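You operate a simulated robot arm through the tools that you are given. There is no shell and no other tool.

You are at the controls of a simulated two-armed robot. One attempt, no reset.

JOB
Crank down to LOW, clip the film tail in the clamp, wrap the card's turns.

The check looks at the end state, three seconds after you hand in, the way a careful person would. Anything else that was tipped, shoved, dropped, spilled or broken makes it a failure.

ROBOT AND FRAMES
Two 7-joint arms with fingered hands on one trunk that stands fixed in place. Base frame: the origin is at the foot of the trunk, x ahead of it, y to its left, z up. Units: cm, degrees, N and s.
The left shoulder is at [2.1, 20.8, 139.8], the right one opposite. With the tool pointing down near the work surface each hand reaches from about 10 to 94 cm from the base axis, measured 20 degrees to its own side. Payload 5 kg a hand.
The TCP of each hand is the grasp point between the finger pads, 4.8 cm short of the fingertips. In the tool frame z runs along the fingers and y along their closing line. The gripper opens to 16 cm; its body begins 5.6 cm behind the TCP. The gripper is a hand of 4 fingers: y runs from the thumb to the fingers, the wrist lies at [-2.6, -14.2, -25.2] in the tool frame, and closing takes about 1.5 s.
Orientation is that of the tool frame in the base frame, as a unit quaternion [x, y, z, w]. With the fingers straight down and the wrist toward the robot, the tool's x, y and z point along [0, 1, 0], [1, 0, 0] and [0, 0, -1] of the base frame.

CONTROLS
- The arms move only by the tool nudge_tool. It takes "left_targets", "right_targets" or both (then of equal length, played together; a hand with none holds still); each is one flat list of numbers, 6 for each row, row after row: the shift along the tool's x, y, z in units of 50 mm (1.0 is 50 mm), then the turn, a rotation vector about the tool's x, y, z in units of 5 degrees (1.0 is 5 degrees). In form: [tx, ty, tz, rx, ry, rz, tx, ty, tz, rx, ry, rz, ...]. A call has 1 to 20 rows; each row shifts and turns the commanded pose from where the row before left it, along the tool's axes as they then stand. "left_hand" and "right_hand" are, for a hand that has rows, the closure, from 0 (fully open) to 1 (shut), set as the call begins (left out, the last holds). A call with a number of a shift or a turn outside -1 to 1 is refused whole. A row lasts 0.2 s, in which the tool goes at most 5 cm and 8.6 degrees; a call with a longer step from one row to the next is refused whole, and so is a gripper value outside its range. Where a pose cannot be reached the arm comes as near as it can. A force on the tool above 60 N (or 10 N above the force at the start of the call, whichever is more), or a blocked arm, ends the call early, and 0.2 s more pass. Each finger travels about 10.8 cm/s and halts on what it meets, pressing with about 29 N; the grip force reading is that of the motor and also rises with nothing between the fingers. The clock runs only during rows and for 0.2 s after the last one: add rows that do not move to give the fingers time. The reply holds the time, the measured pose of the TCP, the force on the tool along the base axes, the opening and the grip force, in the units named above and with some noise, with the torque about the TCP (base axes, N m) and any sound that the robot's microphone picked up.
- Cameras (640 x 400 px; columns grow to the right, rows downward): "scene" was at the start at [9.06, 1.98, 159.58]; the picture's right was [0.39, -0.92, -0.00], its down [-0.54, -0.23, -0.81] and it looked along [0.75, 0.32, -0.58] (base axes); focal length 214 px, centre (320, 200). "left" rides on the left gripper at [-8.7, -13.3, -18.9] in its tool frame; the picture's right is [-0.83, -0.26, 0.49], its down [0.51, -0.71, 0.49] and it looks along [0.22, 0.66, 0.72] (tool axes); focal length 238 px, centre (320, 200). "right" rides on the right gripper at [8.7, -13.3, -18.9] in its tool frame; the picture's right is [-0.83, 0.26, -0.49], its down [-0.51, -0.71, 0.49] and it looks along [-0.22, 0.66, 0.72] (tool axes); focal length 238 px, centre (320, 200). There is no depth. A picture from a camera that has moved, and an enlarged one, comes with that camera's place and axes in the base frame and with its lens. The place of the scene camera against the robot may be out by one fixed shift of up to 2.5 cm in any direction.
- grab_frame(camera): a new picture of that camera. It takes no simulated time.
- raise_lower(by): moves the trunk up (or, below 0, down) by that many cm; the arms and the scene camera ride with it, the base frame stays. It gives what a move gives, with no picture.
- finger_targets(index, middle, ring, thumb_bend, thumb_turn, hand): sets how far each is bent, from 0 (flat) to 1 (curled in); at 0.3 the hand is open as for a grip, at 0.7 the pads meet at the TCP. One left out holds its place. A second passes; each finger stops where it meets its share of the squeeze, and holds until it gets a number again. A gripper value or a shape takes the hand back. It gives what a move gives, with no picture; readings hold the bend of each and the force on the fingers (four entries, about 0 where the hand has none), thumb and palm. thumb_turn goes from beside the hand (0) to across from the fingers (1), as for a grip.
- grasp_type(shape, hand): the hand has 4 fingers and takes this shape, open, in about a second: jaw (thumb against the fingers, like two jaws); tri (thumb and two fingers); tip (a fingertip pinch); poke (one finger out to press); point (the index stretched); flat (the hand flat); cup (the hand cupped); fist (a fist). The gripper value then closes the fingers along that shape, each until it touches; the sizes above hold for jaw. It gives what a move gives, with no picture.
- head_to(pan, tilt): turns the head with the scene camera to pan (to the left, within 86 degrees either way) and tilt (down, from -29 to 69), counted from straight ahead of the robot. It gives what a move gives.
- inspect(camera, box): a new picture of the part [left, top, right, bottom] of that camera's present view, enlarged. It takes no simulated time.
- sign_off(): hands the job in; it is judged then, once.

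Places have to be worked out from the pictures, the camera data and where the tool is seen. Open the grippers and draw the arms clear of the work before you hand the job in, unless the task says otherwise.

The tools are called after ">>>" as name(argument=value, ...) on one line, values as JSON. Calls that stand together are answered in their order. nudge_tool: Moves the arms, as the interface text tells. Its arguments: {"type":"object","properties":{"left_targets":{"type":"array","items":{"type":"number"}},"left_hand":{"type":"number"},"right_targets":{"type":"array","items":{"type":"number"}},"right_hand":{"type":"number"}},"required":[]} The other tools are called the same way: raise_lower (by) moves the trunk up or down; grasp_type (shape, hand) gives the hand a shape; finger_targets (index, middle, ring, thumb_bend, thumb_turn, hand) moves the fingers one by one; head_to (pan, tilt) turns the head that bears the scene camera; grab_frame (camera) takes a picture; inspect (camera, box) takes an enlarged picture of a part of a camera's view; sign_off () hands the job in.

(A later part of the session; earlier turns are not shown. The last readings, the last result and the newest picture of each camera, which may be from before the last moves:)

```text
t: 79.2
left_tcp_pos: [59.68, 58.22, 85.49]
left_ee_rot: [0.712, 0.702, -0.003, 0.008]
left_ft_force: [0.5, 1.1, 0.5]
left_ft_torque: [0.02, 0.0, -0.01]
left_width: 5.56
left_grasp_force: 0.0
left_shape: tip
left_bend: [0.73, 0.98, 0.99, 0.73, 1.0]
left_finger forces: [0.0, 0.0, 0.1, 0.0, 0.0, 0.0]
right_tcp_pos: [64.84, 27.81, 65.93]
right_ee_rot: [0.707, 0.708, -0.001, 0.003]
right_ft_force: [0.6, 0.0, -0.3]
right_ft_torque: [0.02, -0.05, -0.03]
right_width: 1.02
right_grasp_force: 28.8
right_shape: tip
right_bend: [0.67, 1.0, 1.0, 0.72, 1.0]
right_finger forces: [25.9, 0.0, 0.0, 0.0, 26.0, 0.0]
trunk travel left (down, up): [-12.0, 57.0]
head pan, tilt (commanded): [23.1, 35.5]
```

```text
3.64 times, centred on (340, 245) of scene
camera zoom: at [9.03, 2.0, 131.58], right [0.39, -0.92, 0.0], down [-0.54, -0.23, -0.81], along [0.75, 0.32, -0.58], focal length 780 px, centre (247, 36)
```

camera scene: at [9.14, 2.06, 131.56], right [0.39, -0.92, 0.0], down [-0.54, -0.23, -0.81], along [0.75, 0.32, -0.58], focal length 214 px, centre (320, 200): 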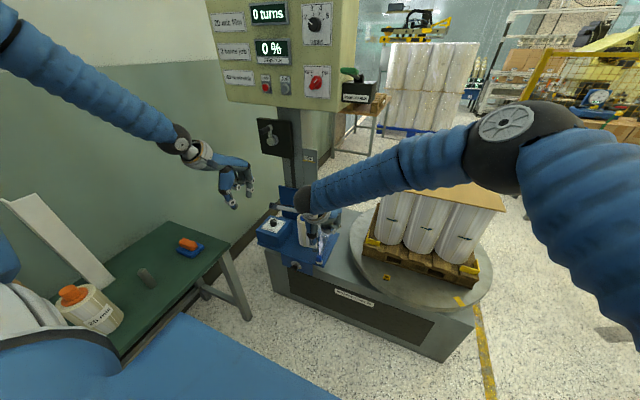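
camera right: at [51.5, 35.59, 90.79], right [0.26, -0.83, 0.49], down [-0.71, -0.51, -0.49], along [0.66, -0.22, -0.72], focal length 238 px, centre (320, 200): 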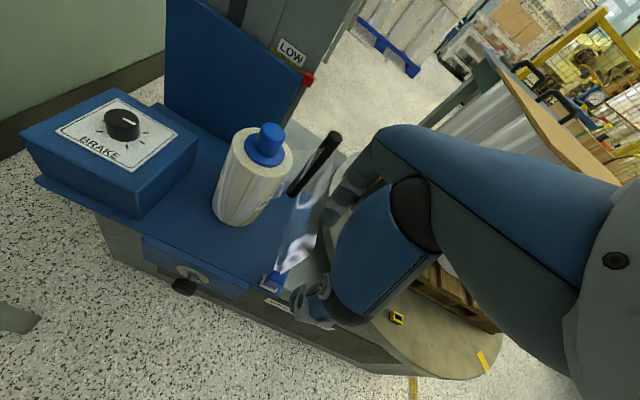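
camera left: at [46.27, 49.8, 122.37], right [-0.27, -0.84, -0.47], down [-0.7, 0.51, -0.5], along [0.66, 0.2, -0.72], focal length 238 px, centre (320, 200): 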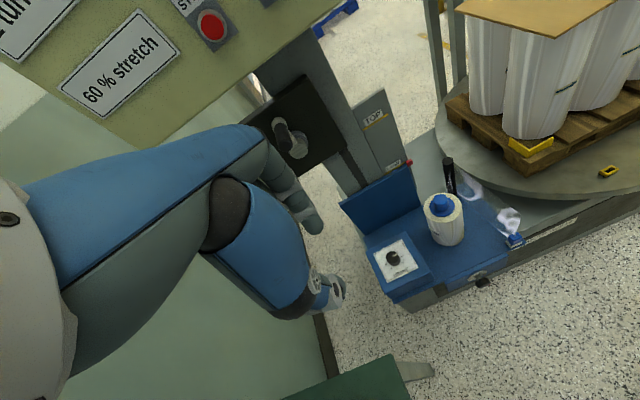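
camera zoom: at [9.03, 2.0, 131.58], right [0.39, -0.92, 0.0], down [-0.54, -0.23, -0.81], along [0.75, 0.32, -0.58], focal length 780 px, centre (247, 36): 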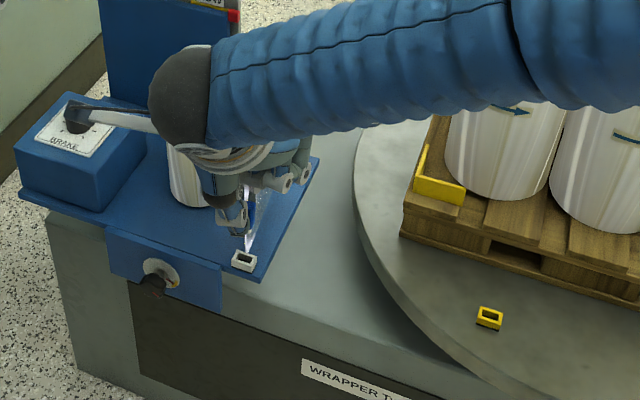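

The tab is out, and the holder is a frame just like the clamp, which gives me the offset between grasp and slot. I carry the tab at z≈66 toward the clamp, to TCP ≈ (71.5, −1.3).

>>> nudge_tool(right_targets=[-0.5, 0.1, 0, 0, 0, 0, -0.7, 0.166, 0, 0, 0, 0, -0.8, 0.19, 0, 0, 0, 0, -0.8, 0.19, 0, 0, 0, 0, -0.8, 0.19, 0, 0, 0, 0, -0.8, 0.19, 0, 0, 0, 0, -0.7, 0.166, 0, 0, 0, 0, -0.5, 0.1, 0, 0, 0, 0, -0.22, 0.04, 0, 0, 0, 0])

>>> grab_frame(camera="right")

>>> grab_frame(camera="scene")

>>> grab_frame(camera="left")

```text
t: 81.2
left_tcp_pos: [59.79, 58.28, 85.3]
left_ee_rot: [0.711, 0.703, -0.003, 0.008]
left_ft_force: [1.2, -0.2, 0.8]
left_ft_torque: [0.02, -0.03, -0.01]
left_width: 5.54
left_grasp_force: 0.1
left_shape: tip
left_bend: [0.73, 0.98, 0.99, 0.73, 1.0]
left_finger forces: [0.1, 0.1, 0.0, 0.0, 0.0, 0.0]
right_tcp_pos: [71.73, -1.44, 66.05]
right_ee_rot: [0.706, 0.708, 0.0, 0.002]
right_ft_force: [-0.3, -0.3, 0.1]
right_ft_torque: [0.02, 0.01, 0.0]
right_width: 1.05
right_grasp_force: 28.6
right_shape: tip
right_bend: [0.67, 1.0, 1.0, 0.72, 1.0]
right_finger forces: [25.8, 0.0, 0.1, 0.1, 25.7, 0.0]
trunk travel left (down, up): [-12.0, 57.0]
head pan, tilt (commanded): [23.1, 35.5]
```

```text
taken
camera right: at [58.26, 7.17, 85.1], right [0.26, -0.83, 0.49], down [-0.71, -0.51, -0.49], along [0.66, -0.22, -0.72], focal length 238 px, centre (320, 200)
```

right: 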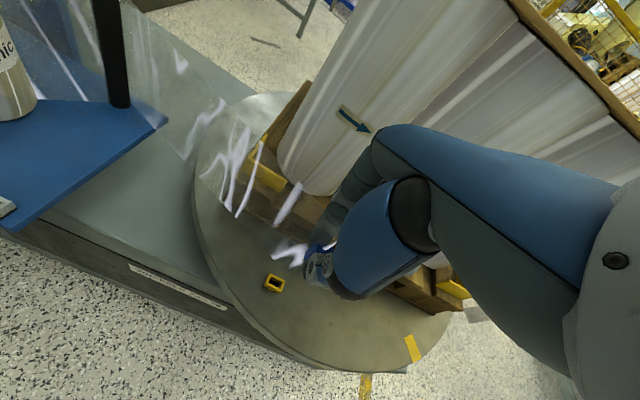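

```text
taken
camera scene: at [9.06, 1.99, 131.58], right [0.39, -0.92, 0.0], down [-0.54, -0.23, -0.81], along [0.75, 0.32, -0.58], focal length 214 px, centre (320, 200)
```

scene: 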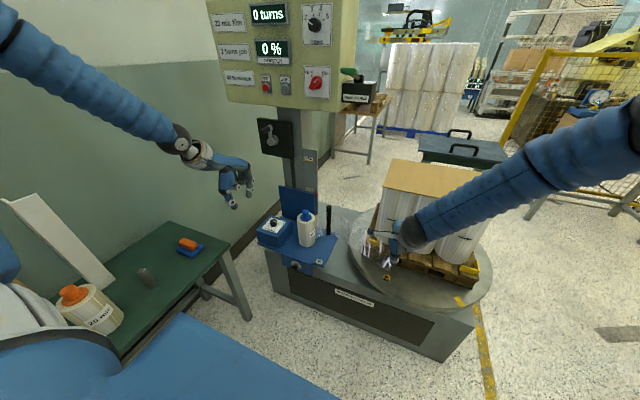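

```text
taken
camera left: at [46.32, 49.96, 104.24], right [-0.27, -0.84, -0.48], down [-0.7, 0.51, -0.5], along [0.66, 0.2, -0.72], focal length 238 px, centre (320, 200)
```

left: 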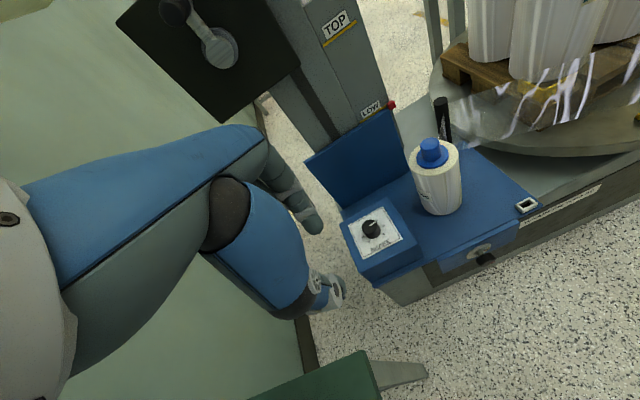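

The film now runs from the post to the tab. I lower to z≈62, where the clamp should appear at the same image spot (290, 275) as the holder did at lift-off, if aligned.

>>> nudge_tool(right_targets=[0, 0, 0.26, 0, 0, 0, 0, 0, 0.26, 0, 0, 0, 0, 0, 0.26, 0, 0, 0])

>>> inspect(camera="right", box=[240, 180, 400, 310])

>>> inspect(camera="scene", box=[360, 230, 430, 290])

```text
t: 82.0
left_tcp_pos: [59.78, 58.16, 85.21]
left_ee_rot: [0.712, 0.703, -0.003, 0.008]
left_ft_force: [-0.5, 0.4, -0.1]
left_ft_torque: [0.01, -0.01, 0.0]
left_width: 5.55
left_grasp_force: 0.0
left_shape: tip
left_bend: [0.73, 0.98, 0.99, 0.73, 1.0]
left_finger forces: [0.0, 0.0, 0.0, 0.0, 0.0, 0.0]
right_tcp_pos: [71.66, -1.39, 62.18]
right_ee_rot: [0.707, 0.707, -0.001, 0.001]
right_ft_force: [1.4, 0.4, 1.0]
right_ft_torque: [-0.01, 0.12, 0.0]
right_width: 1.06
right_grasp_force: 29.4
right_shape: tip
right_bend: [0.67, 1.0, 1.0, 0.72, 1.0]
right_finger forces: [25.7, 0.1, 0.0, 0.0, 25.8, 0.0]
trunk travel left (down, up): [-12.0, 57.0]
head pan, tilt (commanded): [23.1, 35.5]
```

```text
3.08 times, centred on (320, 245) of right
camera zoom: at [58.23, 7.18, 81.1], right [0.26, -0.83, 0.49], down [-0.71, -0.51, -0.49], along [0.66, -0.22, -0.72], focal length 733 px, centre (320, 62)
```

zoom: 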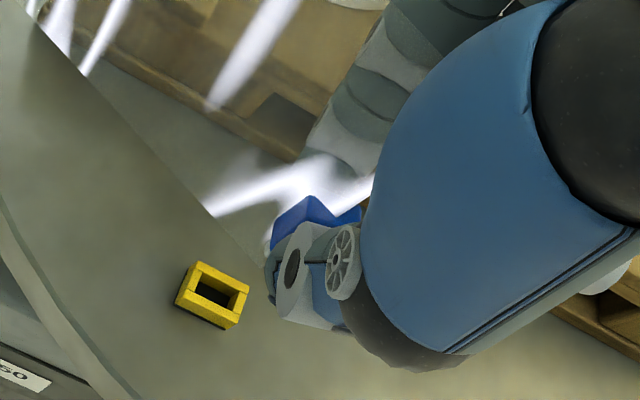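

```text
6.67 times, centred on (395, 260) of scene
camera zoom: at [9.08, 2.01, 131.58], right [0.39, -0.92, 0.0], down [-0.54, -0.23, -0.81], along [0.75, 0.32, -0.58], focal length 1430 px, centre (-180, -200)
```

zoom: 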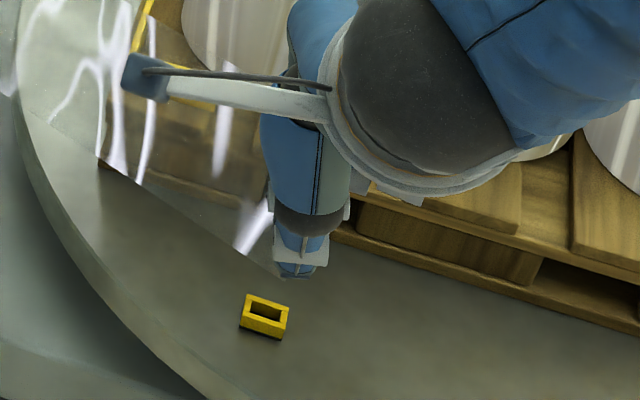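

The clamp appears about 16 px left of the reference, i.e. I should shift roughly +0.7 cm in y and −0.3 cm in x. I zoom in to measure this precisely, including its rotation.

>>> inspect(camera="right", box=[265, 255, 310, 295])

>>> inspect(camera="right", box=[290, 230, 350, 280])

>>> inspect(camera="scene", box=[375, 262, 405, 284])

>>> inspect(camera="scene", box=[305, 255, 325, 270])

```text
10.00 times, centred on (288, 275) of right
camera zoom: at [58.23, 7.18, 81.1], right [0.26, -0.83, 0.49], down [-0.71, -0.51, -0.49], along [0.66, -0.22, -0.72], focal length 2384 px, centre (645, -550)
```

zoom: 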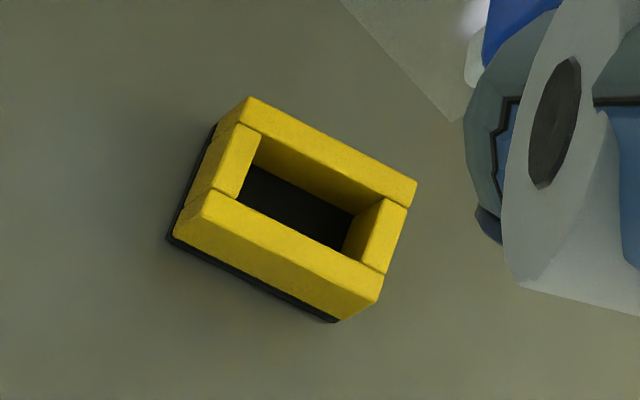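

```text
8.00 times, centred on (320, 255) of right
camera zoom: at [58.23, 7.18, 81.1], right [0.26, -0.83, 0.49], down [-0.71, -0.51, -0.49], along [0.66, -0.22, -0.72], focal length 1907 px, centre (320, -240)
```

zoom: 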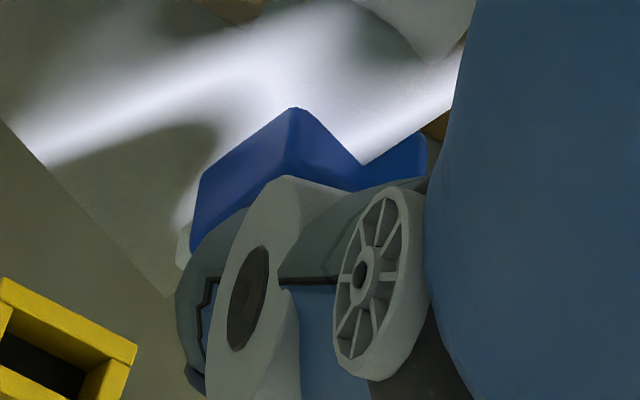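

```text
16.00 times, centred on (390, 273) of scene
camera zoom: at [9.08, 2.01, 131.58], right [0.39, -0.92, 0.0], down [-0.54, -0.23, -0.81], along [0.75, 0.32, -0.58], focal length 3432 px, centre (-800, -968)
```

zoom: 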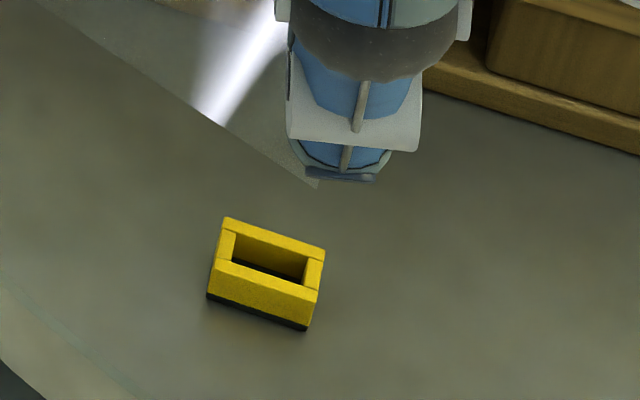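

```text
16.00 times, centred on (315, 262) of scene
camera zoom: at [9.08, 2.01, 131.58], right [0.39, -0.92, 0.0], down [-0.54, -0.23, -0.81], along [0.75, 0.32, -0.58], focal length 3432 px, centre (400, -800)
```

zoom: 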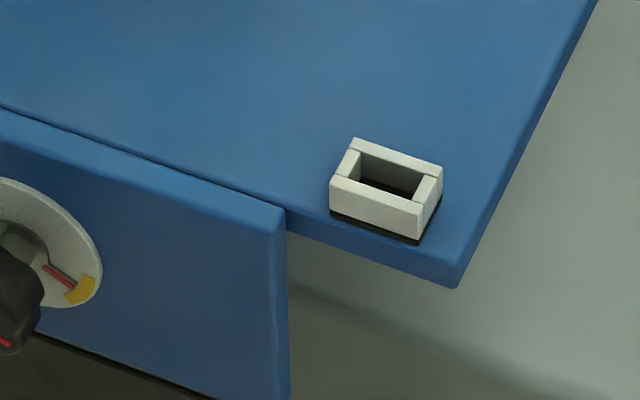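

Both frames measure the same size and are aligned with y. Two estimates put the right placing pose near TCP (71.4, −0.95). I shift there, and move the left hand 15 cm to the right to get a side view of tab and clamp.

>>> nudge_tool(right_targets=[0.04, -0.03, 0, 0, 0, 0, 0.04, -0.03, 0, 0, 0, 0, 0, 0, 0, 0, 0, 0, 0, 0, 0, 0, 0, 0, 0, 0, 0, 0, 0, 0], left_targets=[-0.6, 0, 0, 0, 0, 0, -0.6, 0, 0, 0, 0, 0, -0.6, 0, 0, 0, 0, 0, -0.6, 0, 0, 0, 0, 0, -0.6, 0, 0, 0, 0, 0])

>>> grab_frame(camera="left")

>>> inspect(camera="left", box=[540, 80, 640, 180])

>>> inspect(camera="right", box=[240, 180, 400, 310])

```text
t: 83.2
left_tcp_pos: [59.56, 43.08, 85.37]
left_ee_rot: [0.712, 0.702, -0.003, 0.007]
left_ft_force: [0.1, 0.4, 0.8]
left_ft_torque: [0.07, 0.03, 0.03]
left_width: 5.59
left_grasp_force: 0.0
left_shape: tip
left_bend: [0.73, 0.98, 0.99, 0.73, 1.0]
left_finger forces: [0.1, 0.0, 0.0, 0.0, 0.0, 0.0]
right_tcp_pos: [71.39, -1.03, 62.27]
right_ee_rot: [0.707, 0.707, 0.0, 0.002]
right_ft_force: [0.1, -0.4, 0.1]
right_ft_torque: [0.05, 0.03, 0.04]
right_width: 1.05
right_grasp_force: 29.1
right_shape: tip
right_bend: [0.67, 1.0, 1.0, 0.72, 1.0]
right_finger forces: [25.7, 0.1, 0.0, 0.0, 25.8, 0.0]
trunk travel left (down, up): [-12.0, 57.0]
head pan, tilt (commanded): [23.1, 35.5]
```

```text
taken
camera left: at [46.1, 34.76, 104.42], right [-0.27, -0.84, -0.48], down [-0.7, 0.51, -0.5], along [0.66, 0.2, -0.72], focal length 238 px, centre (320, 200)
```

left: 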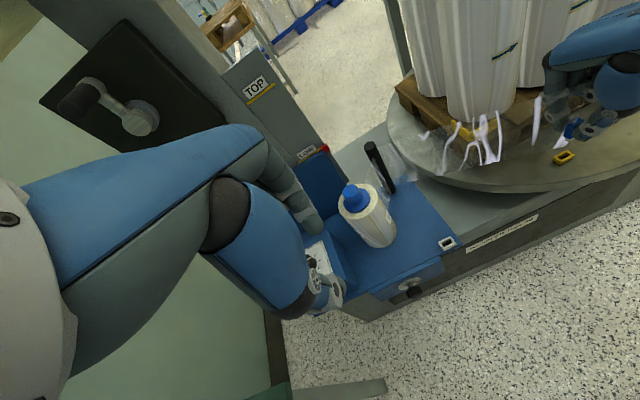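

```text
4.00 times, centred on (590, 130) of left
camera zoom: at [46.1, 34.76, 104.42], right [-0.27, -0.84, -0.48], down [-0.7, 0.51, -0.5], along [0.66, 0.2, -0.72], focal length 953 px, centre (-760, 480)
```

zoom: 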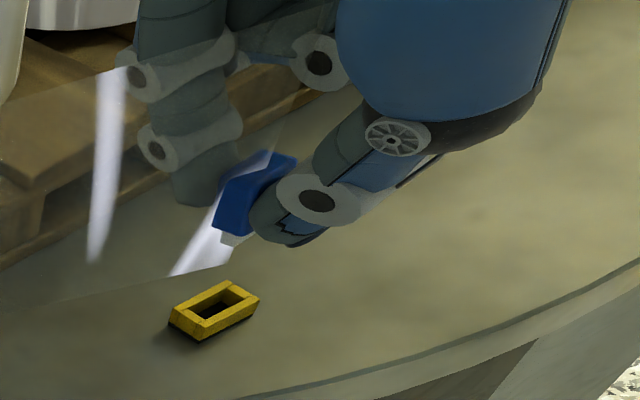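

```text
3.08 times, centred on (320, 245) of right
camera zoom: at [57.97, 7.61, 81.11], right [0.26, -0.83, 0.49], down [-0.71, -0.51, -0.49], along [0.66, -0.22, -0.72], focal length 733 px, centre (320, 62)
```

zoom: 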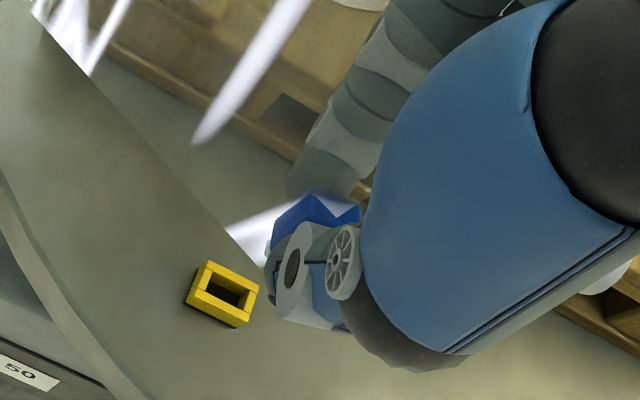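

From the left camera I now see the tab with its pale stem, the clamp and the holder at once. I zoom on both frames for a third, independent offset.

>>> inspect(camera="left", box=[430, 230, 465, 256])

>>> inspect(camera="left", box=[545, 130, 595, 170])

>>> inspect(camera="right", box=[265, 255, 310, 295])

```text
15.38 times, centred on (448, 243) of left
camera zoom: at [46.1, 34.76, 104.42], right [-0.27, -0.84, -0.48], down [-0.7, 0.51, -0.5], along [0.66, 0.2, -0.72], focal length 3667 px, centre (-1642, -462)
```

zoom: 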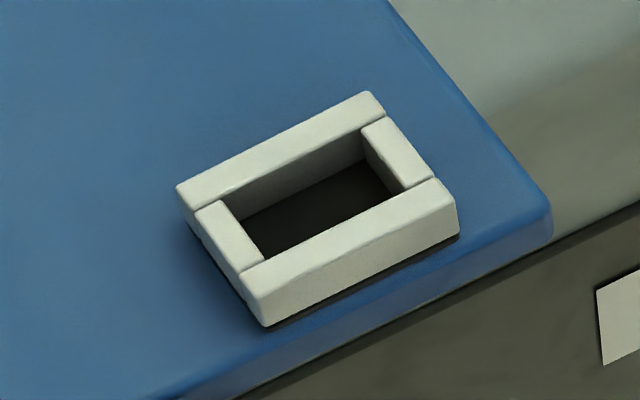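

```text
10.00 times, centred on (570, 150) of left
camera zoom: at [46.1, 34.76, 104.42], right [-0.27, -0.84, -0.48], down [-0.7, 0.51, -0.5], along [0.66, 0.2, -0.72], focal length 2384 px, centre (-2180, 700)
```

zoom: 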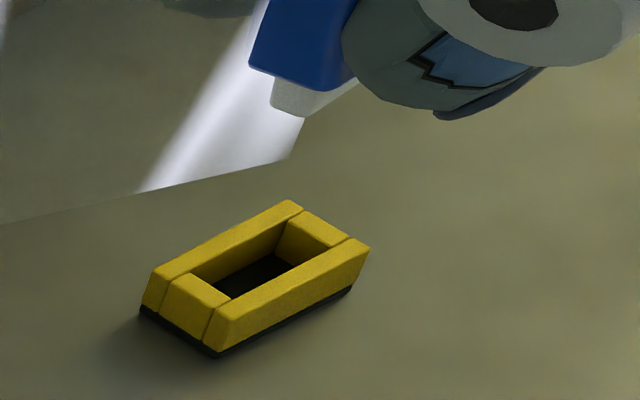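

```text
10.00 times, centred on (288, 275) of right
camera zoom: at [57.97, 7.61, 81.11], right [0.26, -0.83, 0.49], down [-0.71, -0.51, -0.49], along [0.66, -0.22, -0.72], focal length 2384 px, centre (645, -550)
```

zoom: 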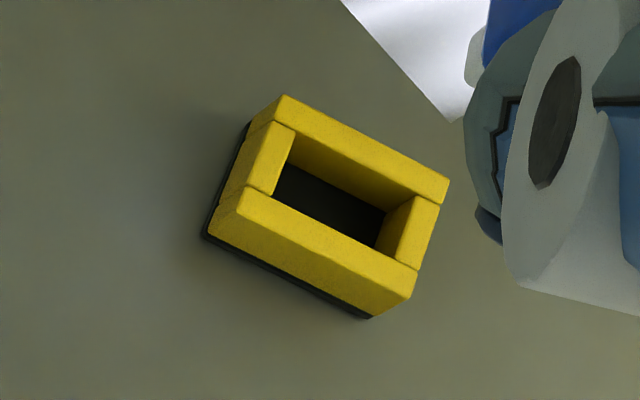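

Three estimates agree on about (71.34, −1.0); the hand is at (71.39, −1.03). I descend to z≈58.6 so the stem is just above the slot, then check.

>>> nudge_tool(right_targets=[0, 0, 0.25, 0, 0, 0, 0, 0, 0.25, 0, 0, 0, 0, 0, 0.22, 0, 0, 0, 0, 0, 0, 0, 0, 0])

>>> inspect(camera="left", box=[540, 130, 600, 175])

>>> inspect(camera="right", box=[260, 220, 340, 285])

>>> inspect(camera="scene", box=[375, 262, 405, 284])

```text
t: 84.2
left_tcp_pos: [59.6, 43.12, 85.5]
left_ee_rot: [0.711, 0.703, -0.003, 0.008]
left_ft_force: [-0.1, 0.1, 1.2]
left_ft_torque: [0.02, -0.01, 0.02]
left_width: 5.55
left_grasp_force: 0.1
left_shape: tip
left_bend: [0.73, 0.98, 0.99, 0.73, 1.0]
left_finger forces: [0.0, 0.0, 0.0, 0.0, 0.0, 0.0]
right_tcp_pos: [71.17, -0.92, 58.59]
right_ee_rot: [0.707, 0.707, 0.0, 0.001]
right_ft_force: [0.1, 1.2, -0.8]
right_ft_torque: [-0.01, 0.01, -0.02]
right_width: 1.04
right_grasp_force: 29.1
right_shape: tip
right_bend: [0.67, 1.0, 1.0, 0.72, 1.0]
right_finger forces: [25.8, 0.0, 0.1, 0.0, 25.8, 0.1]
trunk travel left (down, up): [-12.0, 57.0]
head pan, tilt (commanded): [23.1, 35.5]
```

```text
8.89 times, centred on (570, 152) of left
camera zoom: at [46.09, 34.86, 104.42], right [-0.27, -0.84, -0.48], down [-0.7, 0.51, -0.5], along [0.66, 0.2, -0.72], focal length 2119 px, centre (-1902, 622)
```

zoom: 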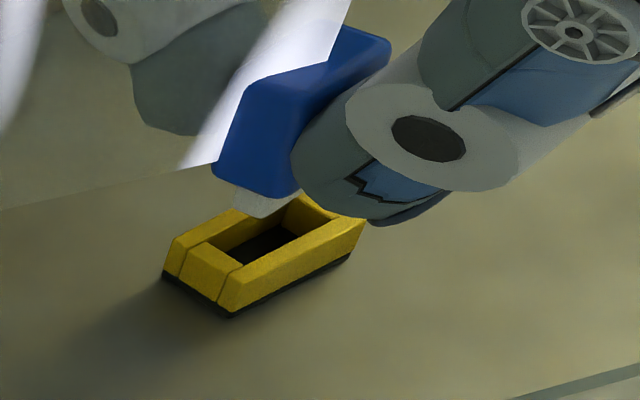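

```text
6.15 times, centred on (300, 252) of right
camera zoom: at [57.9, 7.69, 77.49], right [0.26, -0.83, 0.49], down [-0.71, -0.51, -0.49], along [0.66, -0.22, -0.72], focal length 1467 px, centre (443, -123)
```

zoom: 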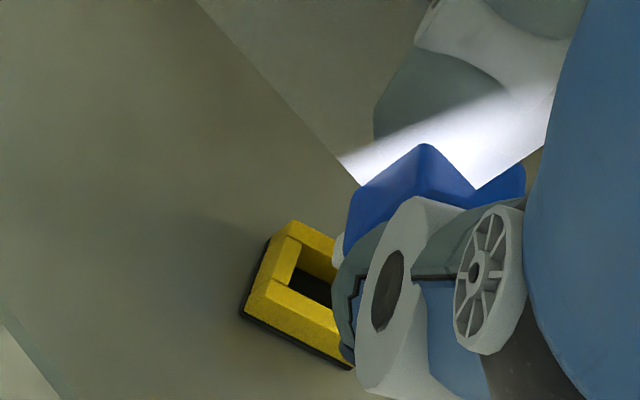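

```text
16.00 times, centred on (390, 273) of scene
camera zoom: at [9.05, 1.99, 131.58], right [0.39, -0.92, 0.0], down [-0.54, -0.23, -0.81], along [0.75, 0.32, -0.58], focal length 3432 px, centre (-800, -968)
```

zoom: 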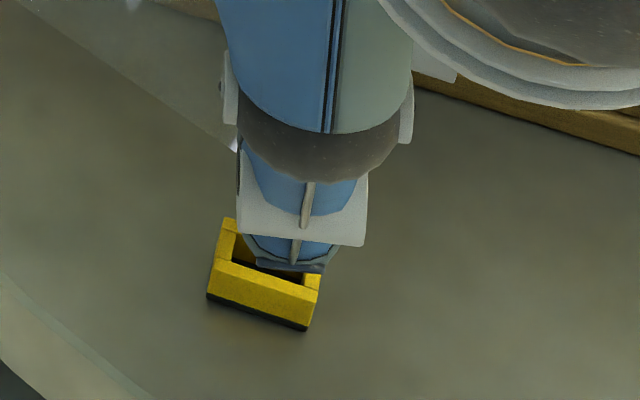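

The stem hovers just above the slot, nearly centred. I lower slowly while watching the forces.

>>> nudge_tool(right_targets=[0, 0, 0.06, 0, 0, 0, 0, 0, 0.06, 0, 0, 0, 0, 0, 0.06, 0, 0, 0, 0, 0, 0.06, 0, 0, 0, 0, 0, 0.04, 0, 0, 0, 0, 0, 0, 0, 0, 0])

>>> inspect(camera="left", box=[540, 130, 600, 175])

>>> inspect(camera="right", box=[260, 220, 340, 285])

>>> inspect(camera="scene", box=[375, 262, 405, 284])

```text
t: 85.6
left_tcp_pos: [59.37, 43.17, 85.42]
left_ee_rot: [0.711, 0.703, -0.002, 0.008]
left_ft_force: [0.6, 0.3, 0.1]
left_ft_torque: [-0.01, -0.01, 0.0]
left_width: 5.57
left_grasp_force: 0.1
left_shape: tip
left_bend: [0.73, 0.98, 0.99, 0.73, 1.0]
left_finger forces: [0.0, 0.1, 0.0, 0.0, 0.0, 0.0]
right_tcp_pos: [71.38, -1.01, 57.37]
right_ee_rot: [0.706, 0.708, 0.001, 0.002]
right_ft_force: [-6.1, 3.2, 19.9]
right_ft_torque: [0.01, 0.34, -0.08]
right_width: 1.08
right_grasp_force: 29.2
right_shape: tip
right_bend: [0.67, 1.0, 1.0, 0.73, 1.0]
right_finger forces: [27.5, 0.1, 0.0, 0.0, 35.6, 0.0]
trunk travel left (down, up): [-12.0, 57.0]
head pan, tilt (commanded): [23.1, 35.5]
```

```text
8.89 times, centred on (570, 152) of left
camera zoom: at [45.96, 34.89, 104.48], right [-0.27, -0.84, -0.48], down [-0.7, 0.51, -0.5], along [0.66, 0.2, -0.72], focal length 2119 px, centre (-1902, 622)
```

zoom: 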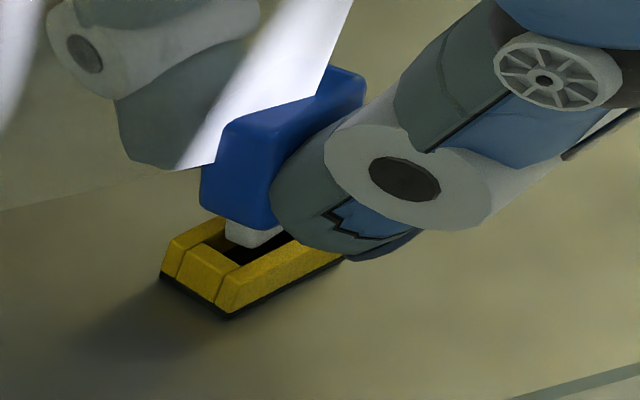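

```text
6.15 times, centred on (300, 252) of right
camera zoom: at [57.87, 7.66, 76.31], right [0.26, -0.83, 0.49], down [-0.71, -0.51, -0.49], along [0.66, -0.22, -0.72], focal length 1467 px, centre (443, -123)
```

zoom: 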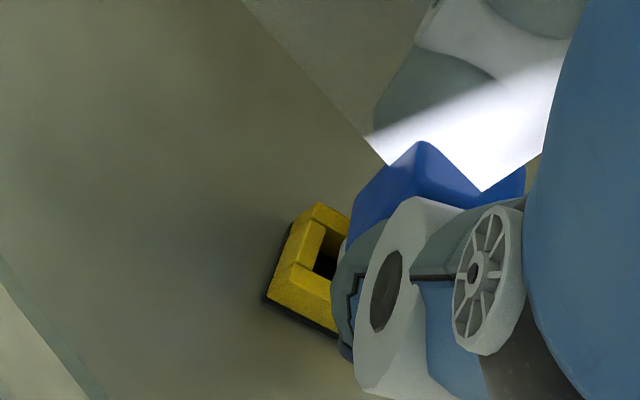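

```text
16.00 times, centred on (390, 273) of scene
camera zoom: at [8.89, 2.02, 131.61], right [0.39, -0.92, 0.0], down [-0.53, -0.23, -0.81], along [0.75, 0.32, -0.58], focal length 3432 px, centre (-800, -968)
```

zoom: 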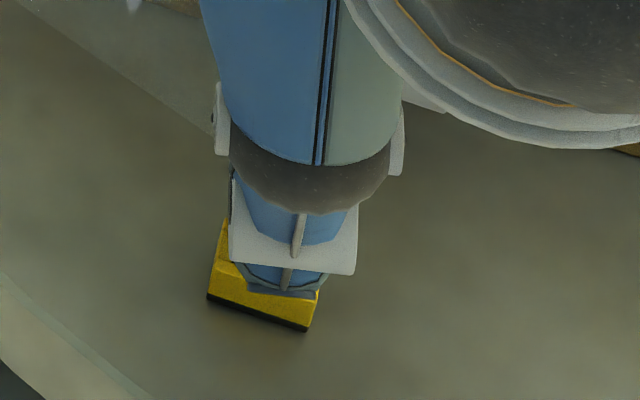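

There is contact at 20 N with the tool being pushed toward −x: the stem sits on the far rim. I lift 2 mm, shift 2 mm toward −x, and lower again slowly.

>>> nudge_tool(right_targets=[0, 0, -0.05, 0, 0, 0, 0.01, -0.045, 0, 0, 0, 0, 0, 0, 0.04, 0, 0, 0, 0, 0, 0.05, 0, 0, 0, 0, 0, 0.05, 0, 0, 0, 0, 0, 0, 0, 0, 0])

>>> inspect(camera="left", box=[540, 130, 600, 175])

>>> inspect(camera="right", box=[260, 220, 340, 285])

```text
t: 87.0
left_tcp_pos: [59.58, 43.22, 85.58]
left_ee_rot: [0.711, 0.703, -0.004, 0.008]
left_ft_force: [0.8, 0.4, -0.6]
left_ft_torque: [0.0, 0.0, 0.02]
left_width: 5.52
left_grasp_force: 0.1
left_shape: tip
left_bend: [0.73, 0.98, 0.99, 0.73, 1.0]
left_finger forces: [0.0, 0.0, 0.1, 0.1, 0.0, 0.0]
right_tcp_pos: [70.89, -0.91, 56.72]
right_ee_rot: [0.706, 0.708, -0.001, 0.003]
right_ft_force: [-4.4, 2.4, 3.9]
right_ft_torque: [0.08, 0.03, -0.08]
right_width: 1.06
right_grasp_force: 29.1
right_shape: tip
right_bend: [0.67, 1.0, 1.0, 0.72, 1.0]
right_finger forces: [26.9, 0.1, 0.0, 0.0, 31.1, 0.0]
trunk travel left (down, up): [-12.0, 57.0]
head pan, tilt (commanded): [23.1, 35.5]
```

```text
8.89 times, centred on (570, 152) of left
camera zoom: at [46.05, 34.87, 104.43], right [-0.27, -0.84, -0.48], down [-0.7, 0.51, -0.5], along [0.66, 0.2, -0.72], focal length 2119 px, centre (-1902, 622)
```

zoom: 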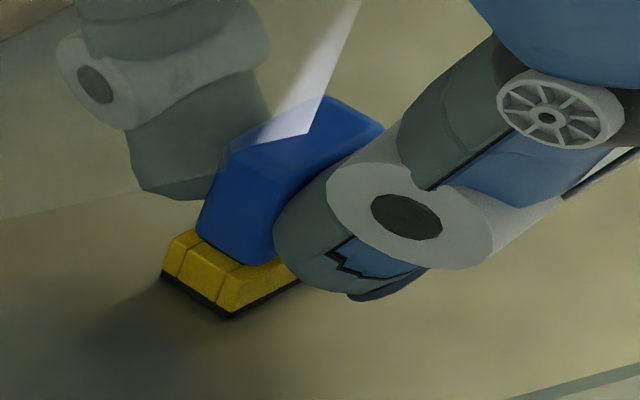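

```text
6.15 times, centred on (300, 252) of right
camera zoom: at [57.62, 7.68, 75.63], right [0.26, -0.83, 0.49], down [-0.71, -0.51, -0.49], along [0.66, -0.22, -0.72], focal length 1467 px, centre (443, -123)
```

zoom: 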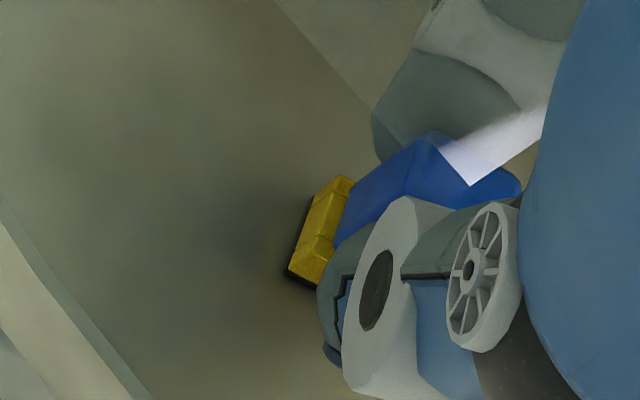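

The stem has dropped into the slot (force only 4 N) and the blue body covers it. I press down a few more millimetres to seat it.

>>> nudge_tool(right_targets=[0, 0, 0.05, 0, 0, 0, 0, 0, 0.05, 0, 0, 0, 0, 0, 0.03, 0, 0, 0, 0, 0, 0, 0, 0, 0])

>>> inspect(camera="left", box=[540, 130, 600, 175])

>>> inspect(camera="right", box=[260, 220, 340, 285])

>>> inspect(camera="scene", box=[375, 255, 405, 284])

```text
t: 88.0
left_tcp_pos: [59.25, 43.09, 85.64]
left_ee_rot: [0.711, 0.703, -0.003, 0.007]
left_ft_force: [0.1, 0.0, -0.5]
left_ft_torque: [0.0, 0.01, 0.0]
left_width: 5.56
left_grasp_force: 0.1
left_shape: tip
left_bend: [0.73, 0.98, 0.99, 0.73, 1.0]
left_finger forces: [0.1, 0.0, 0.0, 0.1, 0.1, 0.0]
right_tcp_pos: [71.16, -0.96, 56.49]
right_ee_rot: [0.707, 0.707, 0.002, 0.005]
right_ft_force: [-11.8, 2.6, 48.6]
right_ft_torque: [0.14, 0.64, -0.12]
right_width: 1.36
right_grasp_force: 29.0
right_shape: tip
right_bend: [0.71, 1.0, 1.0, 0.72, 1.0]
right_finger forces: [30.0, 0.1, 0.1, 0.0, 42.4, 0.0]
trunk travel left (down, up): [-12.0, 57.0]
head pan, tilt (commanded): [23.1, 35.5]
```

```text
8.89 times, centred on (570, 152) of left
camera zoom: at [45.81, 34.87, 104.57], right [-0.26, -0.84, -0.48], down [-0.7, 0.51, -0.51], along [0.66, 0.2, -0.72], focal length 2119 px, centre (-1902, 622)
```

zoom: 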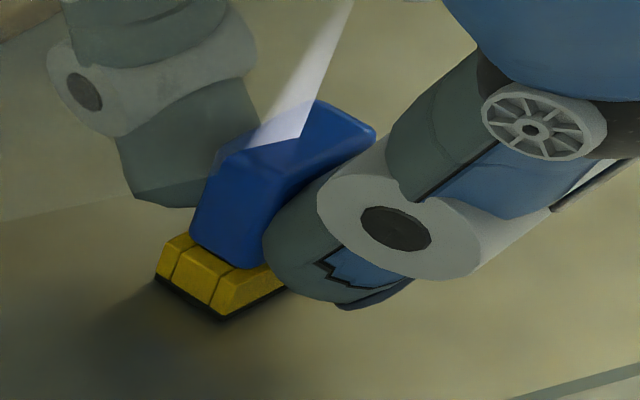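

```text
6.15 times, centred on (300, 252) of right
camera zoom: at [57.63, 7.68, 75.3], right [0.25, -0.83, 0.49], down [-0.7, -0.51, -0.5], along [0.66, -0.22, -0.72], focal length 1467 px, centre (443, -123)
```

zoom: 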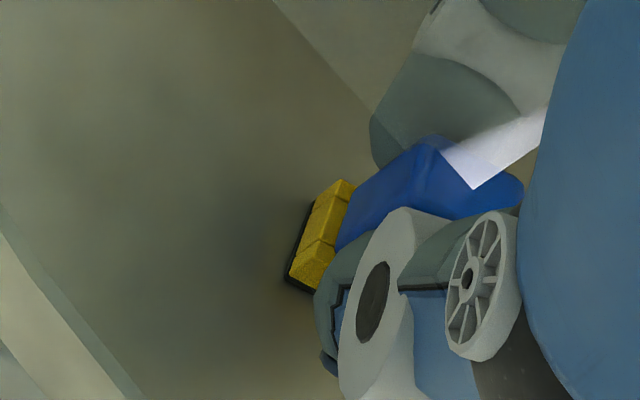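

```text
13.79 times, centred on (390, 270) of scene
camera zoom: at [8.69, 2.01, 131.63], right [0.39, -0.92, 0.0], down [-0.53, -0.23, -0.81], along [0.75, 0.32, -0.58], focal length 2958 px, centre (-646, -759)
```

zoom: 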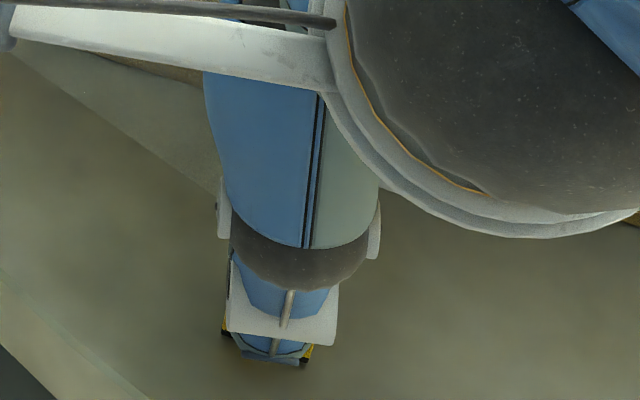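

The tab bottoms out (49 N): it is seated. I relieve the pressure, open the fingers and check that the tab stays in the clamp.

>>> nudge_tool(right_targets=[0, 0, -0.06, 0, 0, 0, 0, 0, 0, 0, 0, 0])

>>> nudge_tool(right_targets=[0, 0, 0, 0, 0, 0, 0, 0, 0, 0, 0, 0, 0, 0, 0, 0, 0, 0, 0, 0, 0, 0, 0, 0], right_hand=0.75)

>>> inspect(camera="left", box=[540, 130, 600, 175])

>>> inspect(camera="right", box=[260, 220, 340, 285])

```text
t: 88.6
left_tcp_pos: [59.45, 43.1, 85.71]
left_ee_rot: [0.711, 0.703, -0.003, 0.009]
left_ft_force: [-0.4, -0.2, -0.4]
left_ft_torque: [0.01, 0.02, -0.01]
left_width: 5.55
left_grasp_force: 0.1
left_shape: tip
left_bend: [0.73, 0.98, 0.99, 0.73, 1.0]
left_finger forces: [0.0, 0.0, 0.1, 0.0, 0.0, 0.0]
right_tcp_pos: [71.07, -0.94, 56.46]
right_ee_rot: [0.707, 0.707, 0.0, 0.003]
right_ft_force: [-1.5, 3.8, 32.0]
right_ft_torque: [0.18, 0.11, -0.12]
right_width: 1.31
right_grasp_force: 28.6
right_shape: tip
right_bend: [0.71, 1.0, 1.0, 0.72, 1.0]
right_finger forces: [33.1, 0.1, 0.0, 0.0, 34.4, 0.1]
trunk travel left (down, up): [-12.0, 57.0]
head pan, tilt (commanded): [23.1, 35.5]
```

```text
t: 89.6
left_tcp_pos: [59.43, 43.03, 85.46]
left_ee_rot: [0.711, 0.703, -0.003, 0.008]
left_ft_force: [0.0, 0.4, -0.2]
left_ft_torque: [0.0, 0.01, -0.01]
left_width: 5.57
left_grasp_force: 0.0
left_shape: tip
left_bend: [0.73, 0.98, 0.99, 0.73, 1.0]
left_finger forces: [0.1, 0.0, 0.1, 0.0, 0.1, 0.0]
right_tcp_pos: [71.02, -1.05, 56.33]
right_ee_rot: [0.707, 0.707, 0.0, 0.003]
right_ft_force: [0.0, -0.7, 0.0]
right_ft_torque: [-0.02, 0.02, 0.01]
right_width: 3.95
right_grasp_force: 0.1
right_shape: tip
right_bend: [0.73, 0.98, 0.99, 0.74, 1.0]
right_finger forces: [0.1, 0.1, 0.0, 0.1, 0.0, 0.0]
trunk travel left (down, up): [-12.0, 57.0]
head pan, tilt (commanded): [23.1, 35.5]
```

```text
8.89 times, centred on (570, 152) of left
camera zoom: at [46.08, 34.86, 104.42], right [-0.27, -0.84, -0.48], down [-0.7, 0.51, -0.5], along [0.66, 0.2, -0.72], focal length 2119 px, centre (-1902, 622)
```

zoom: 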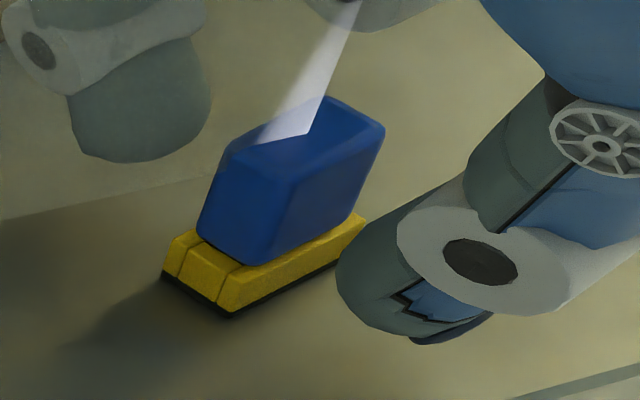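

```text
6.15 times, centred on (300, 252) of right
camera zoom: at [57.68, 7.63, 75.25], right [0.26, -0.83, 0.49], down [-0.71, -0.51, -0.49], along [0.66, -0.22, -0.72], focal length 1467 px, centre (443, -123)
```

zoom: 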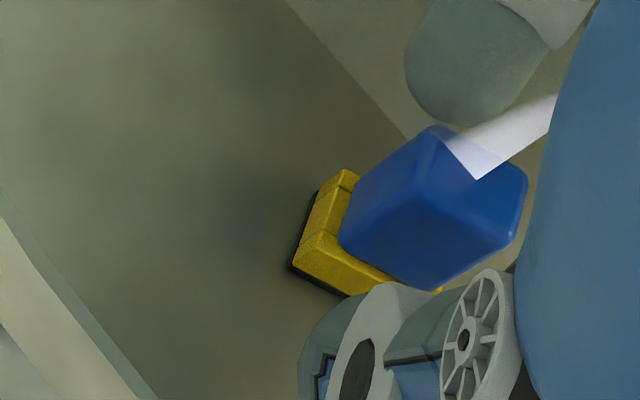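

The tab stands upright and seated in the clamp, with the film attached. I raise the right hand straight up, clear of it.

>>> nudge_tool(right_targets=[0, -0.05, -0.1, 0, 0, 0, 0, 0, -0.3, 0, 0, 0, 0, 0, -0.6, 0, 0, 0, 0, 0, -0.8, 0, 0, 0, 0, 0, -0.9, 0, 0, 0, 0, 0, -0.9, 0, 0, 0, 0, 0, -0.9, 0, 0, 0, 0, -0.3, -0.8, 0, 0, 0, 0, -0.5, -0.8, 0, 0, 0])

>>> grab_frame(camera="scene")

>>> inspect(camera="scene", box=[340, 210, 440, 290])

>>> inspect(camera="left", box=[340, 80, 640, 270])

>>> inspect(camera="scene", box=[200, 0, 390, 110])

```text
t: 91.6
left_tcp_pos: [59.47, 42.99, 85.81]
left_ee_rot: [0.711, 0.703, -0.003, 0.007]
left_ft_force: [-0.4, -1.5, 1.2]
left_ft_torque: [0.14, 0.01, 0.04]
left_width: 5.57
left_grasp_force: 0.1
left_shape: tip
left_bend: [0.73, 0.98, 0.99, 0.73, 1.0]
left_finger forces: [0.0, 0.1, 0.1, 0.0, 0.0, 0.1]
right_tcp_pos: [66.62, -0.83, 86.87]
right_ee_rot: [0.707, 0.707, -0.001, 0.001]
right_ft_force: [-2.1, -0.2, -1.4]
right_ft_torque: [0.06, -0.14, 0.03]
right_width: 3.97
right_grasp_force: 0.1
right_shape: tip
right_bend: [0.73, 0.98, 0.99, 0.74, 1.0]
right_finger forces: [0.1, 0.0, 0.0, 0.1, 0.0, 0.0]
trunk travel left (down, up): [-12.0, 57.0]
head pan, tilt (commanded): [23.1, 35.5]
```

```text
taken
camera scene: at [8.97, 1.84, 131.6], right [0.39, -0.92, 0.0], down [-0.53, -0.23, -0.81], along [0.75, 0.32, -0.58], focal length 214 px, centre (320, 200)
```

scene: 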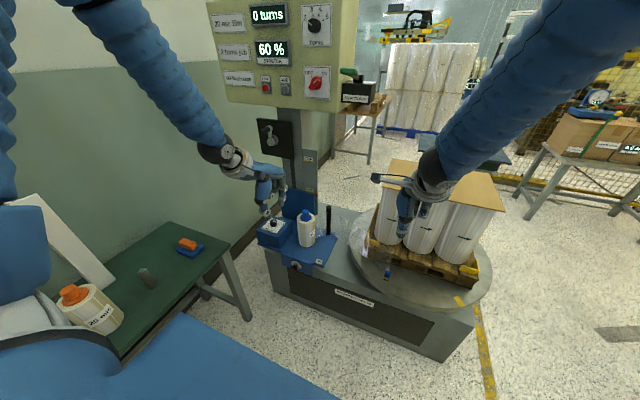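

```text
5.00 times, centred on (390, 250) of scene
camera zoom: at [8.97, 1.84, 131.6], right [0.39, -0.92, 0.0], down [-0.53, -0.23, -0.81], along [0.75, 0.32, -0.58], focal length 1072 px, centre (-30, -50)
```

zoom: 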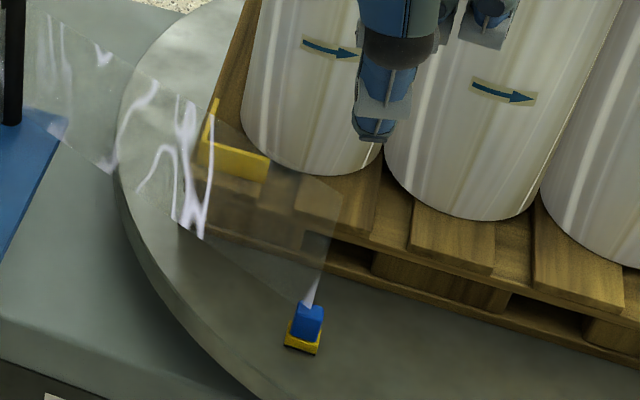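

```text
2.11 times, centred on (490, 175) of left
camera zoom: at [46.02, 34.72, 104.52], right [-0.27, -0.84, -0.48], down [-0.7, 0.51, -0.5], along [0.66, 0.2, -0.72], focal length 502 px, centre (-38, 253)
```

zoom: 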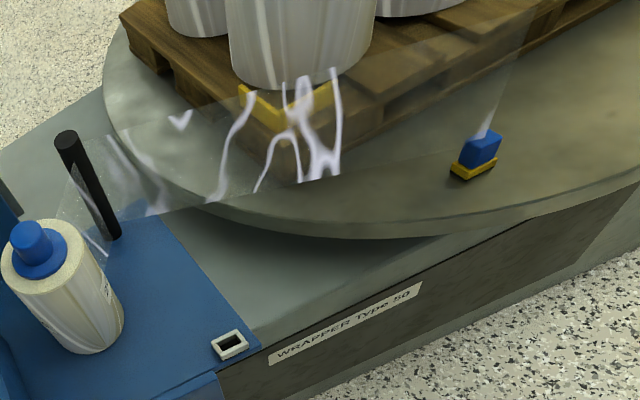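

```text
3.37 times, centred on (295, 55) of scene
camera zoom: at [8.97, 1.84, 131.6], right [0.39, -0.92, 0.0], down [-0.53, -0.23, -0.81], along [0.75, 0.32, -0.58], focal length 722 px, centre (404, 688)
```

zoom: 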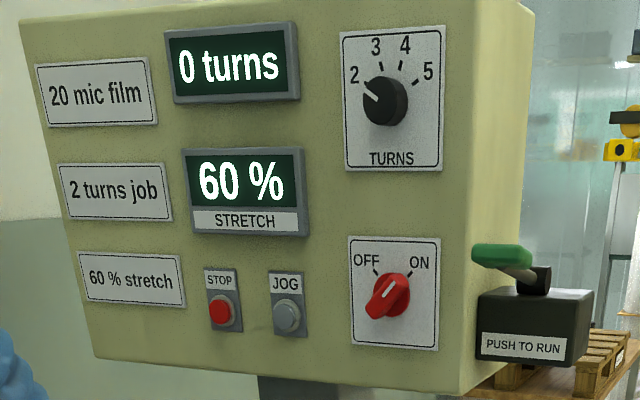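

Clipping the tail made the display read 60 % stretch, matching the card, and TURNS is at 2. Now I raise the trunk back by 28 cm to reach the green PUSH TO RUN lever with the right hand.

>>> raise_lower(by=28)

>>> grab_frame(camera="scene")

>>> inspect(camera="left", box=[340, 0, 640, 270])

>>> grab_frame(camera="right")

```text
t: 94.5
left_tcp_pos: [59.56, 42.99, 113.44]
left_ee_rot: [0.711, 0.703, -0.003, 0.007]
left_ft_force: [-0.4, 0.3, 0.0]
left_ft_torque: [-0.03, 0.01, 0.01]
left_width: 5.54
left_grasp_force: 0.1
left_shape: tip
left_bend: [0.73, 0.98, 0.99, 0.73, 1.0]
left_finger forces: [0.1, 0.0, 0.0, 0.0, 0.0, 0.0]
right_tcp_pos: [66.84, -0.68, 114.67]
right_ee_rot: [0.707, 0.707, -0.001, 0.002]
right_ft_force: [-0.7, 0.4, -0.3]
right_ft_torque: [0.0, 0.01, -0.03]
right_width: 3.96
right_grasp_force: 0.0
right_shape: tip
right_bend: [0.73, 0.98, 0.99, 0.74, 1.0]
right_finger forces: [0.0, 0.1, 0.0, 0.0, 0.1, 0.0]
trunk travel left (down, up): [-40.0, 29.0]
head pan, tilt (commanded): [23.1, 35.5]
```

```text
taken
camera scene: at [9.07, 2.01, 159.56], right [0.39, -0.92, 0.0], down [-0.54, -0.23, -0.81], along [0.75, 0.32, -0.58], focal length 214 px, centre (320, 200)
```

scene: 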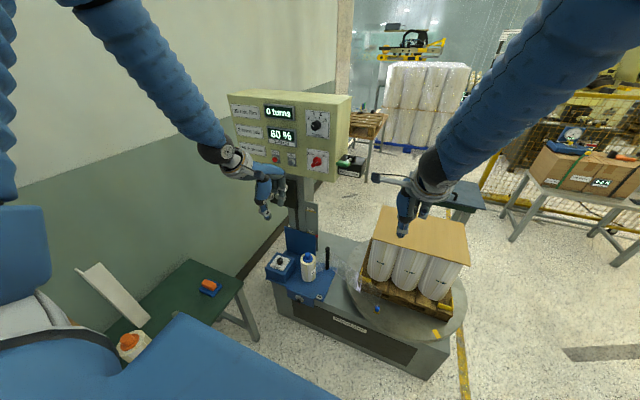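

```text
1.48 times, centred on (490, 135) of left
camera zoom: at [46.11, 34.88, 132.39], right [-0.27, -0.84, -0.47], down [-0.7, 0.51, -0.5], along [0.66, 0.2, -0.72], focal length 353 px, centre (68, 296)
```

zoom: 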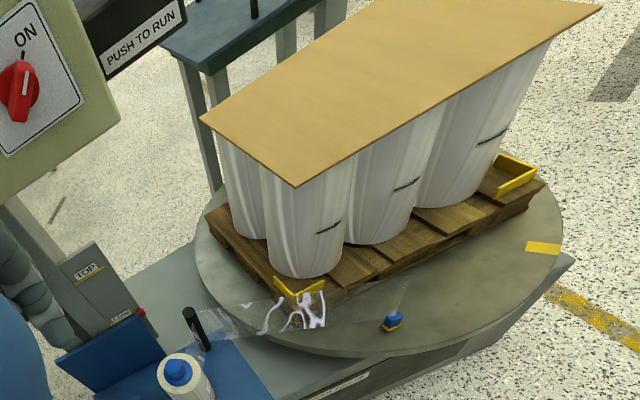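

```text
taken
camera right: at [53.43, 7.91, 133.71], right [0.26, -0.83, 0.49], down [-0.71, -0.51, -0.49], along [0.66, -0.22, -0.72], focal length 238 px, centre (320, 200)
```

right: 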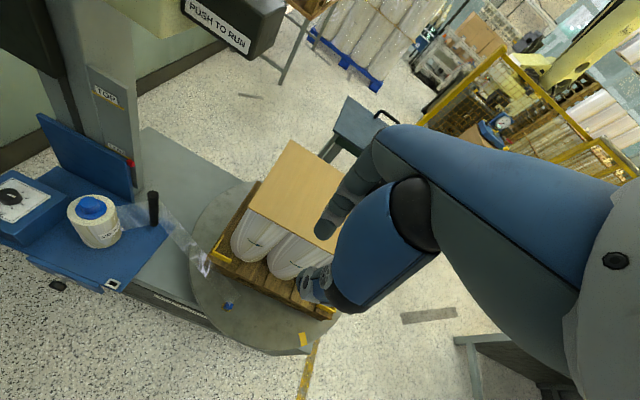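

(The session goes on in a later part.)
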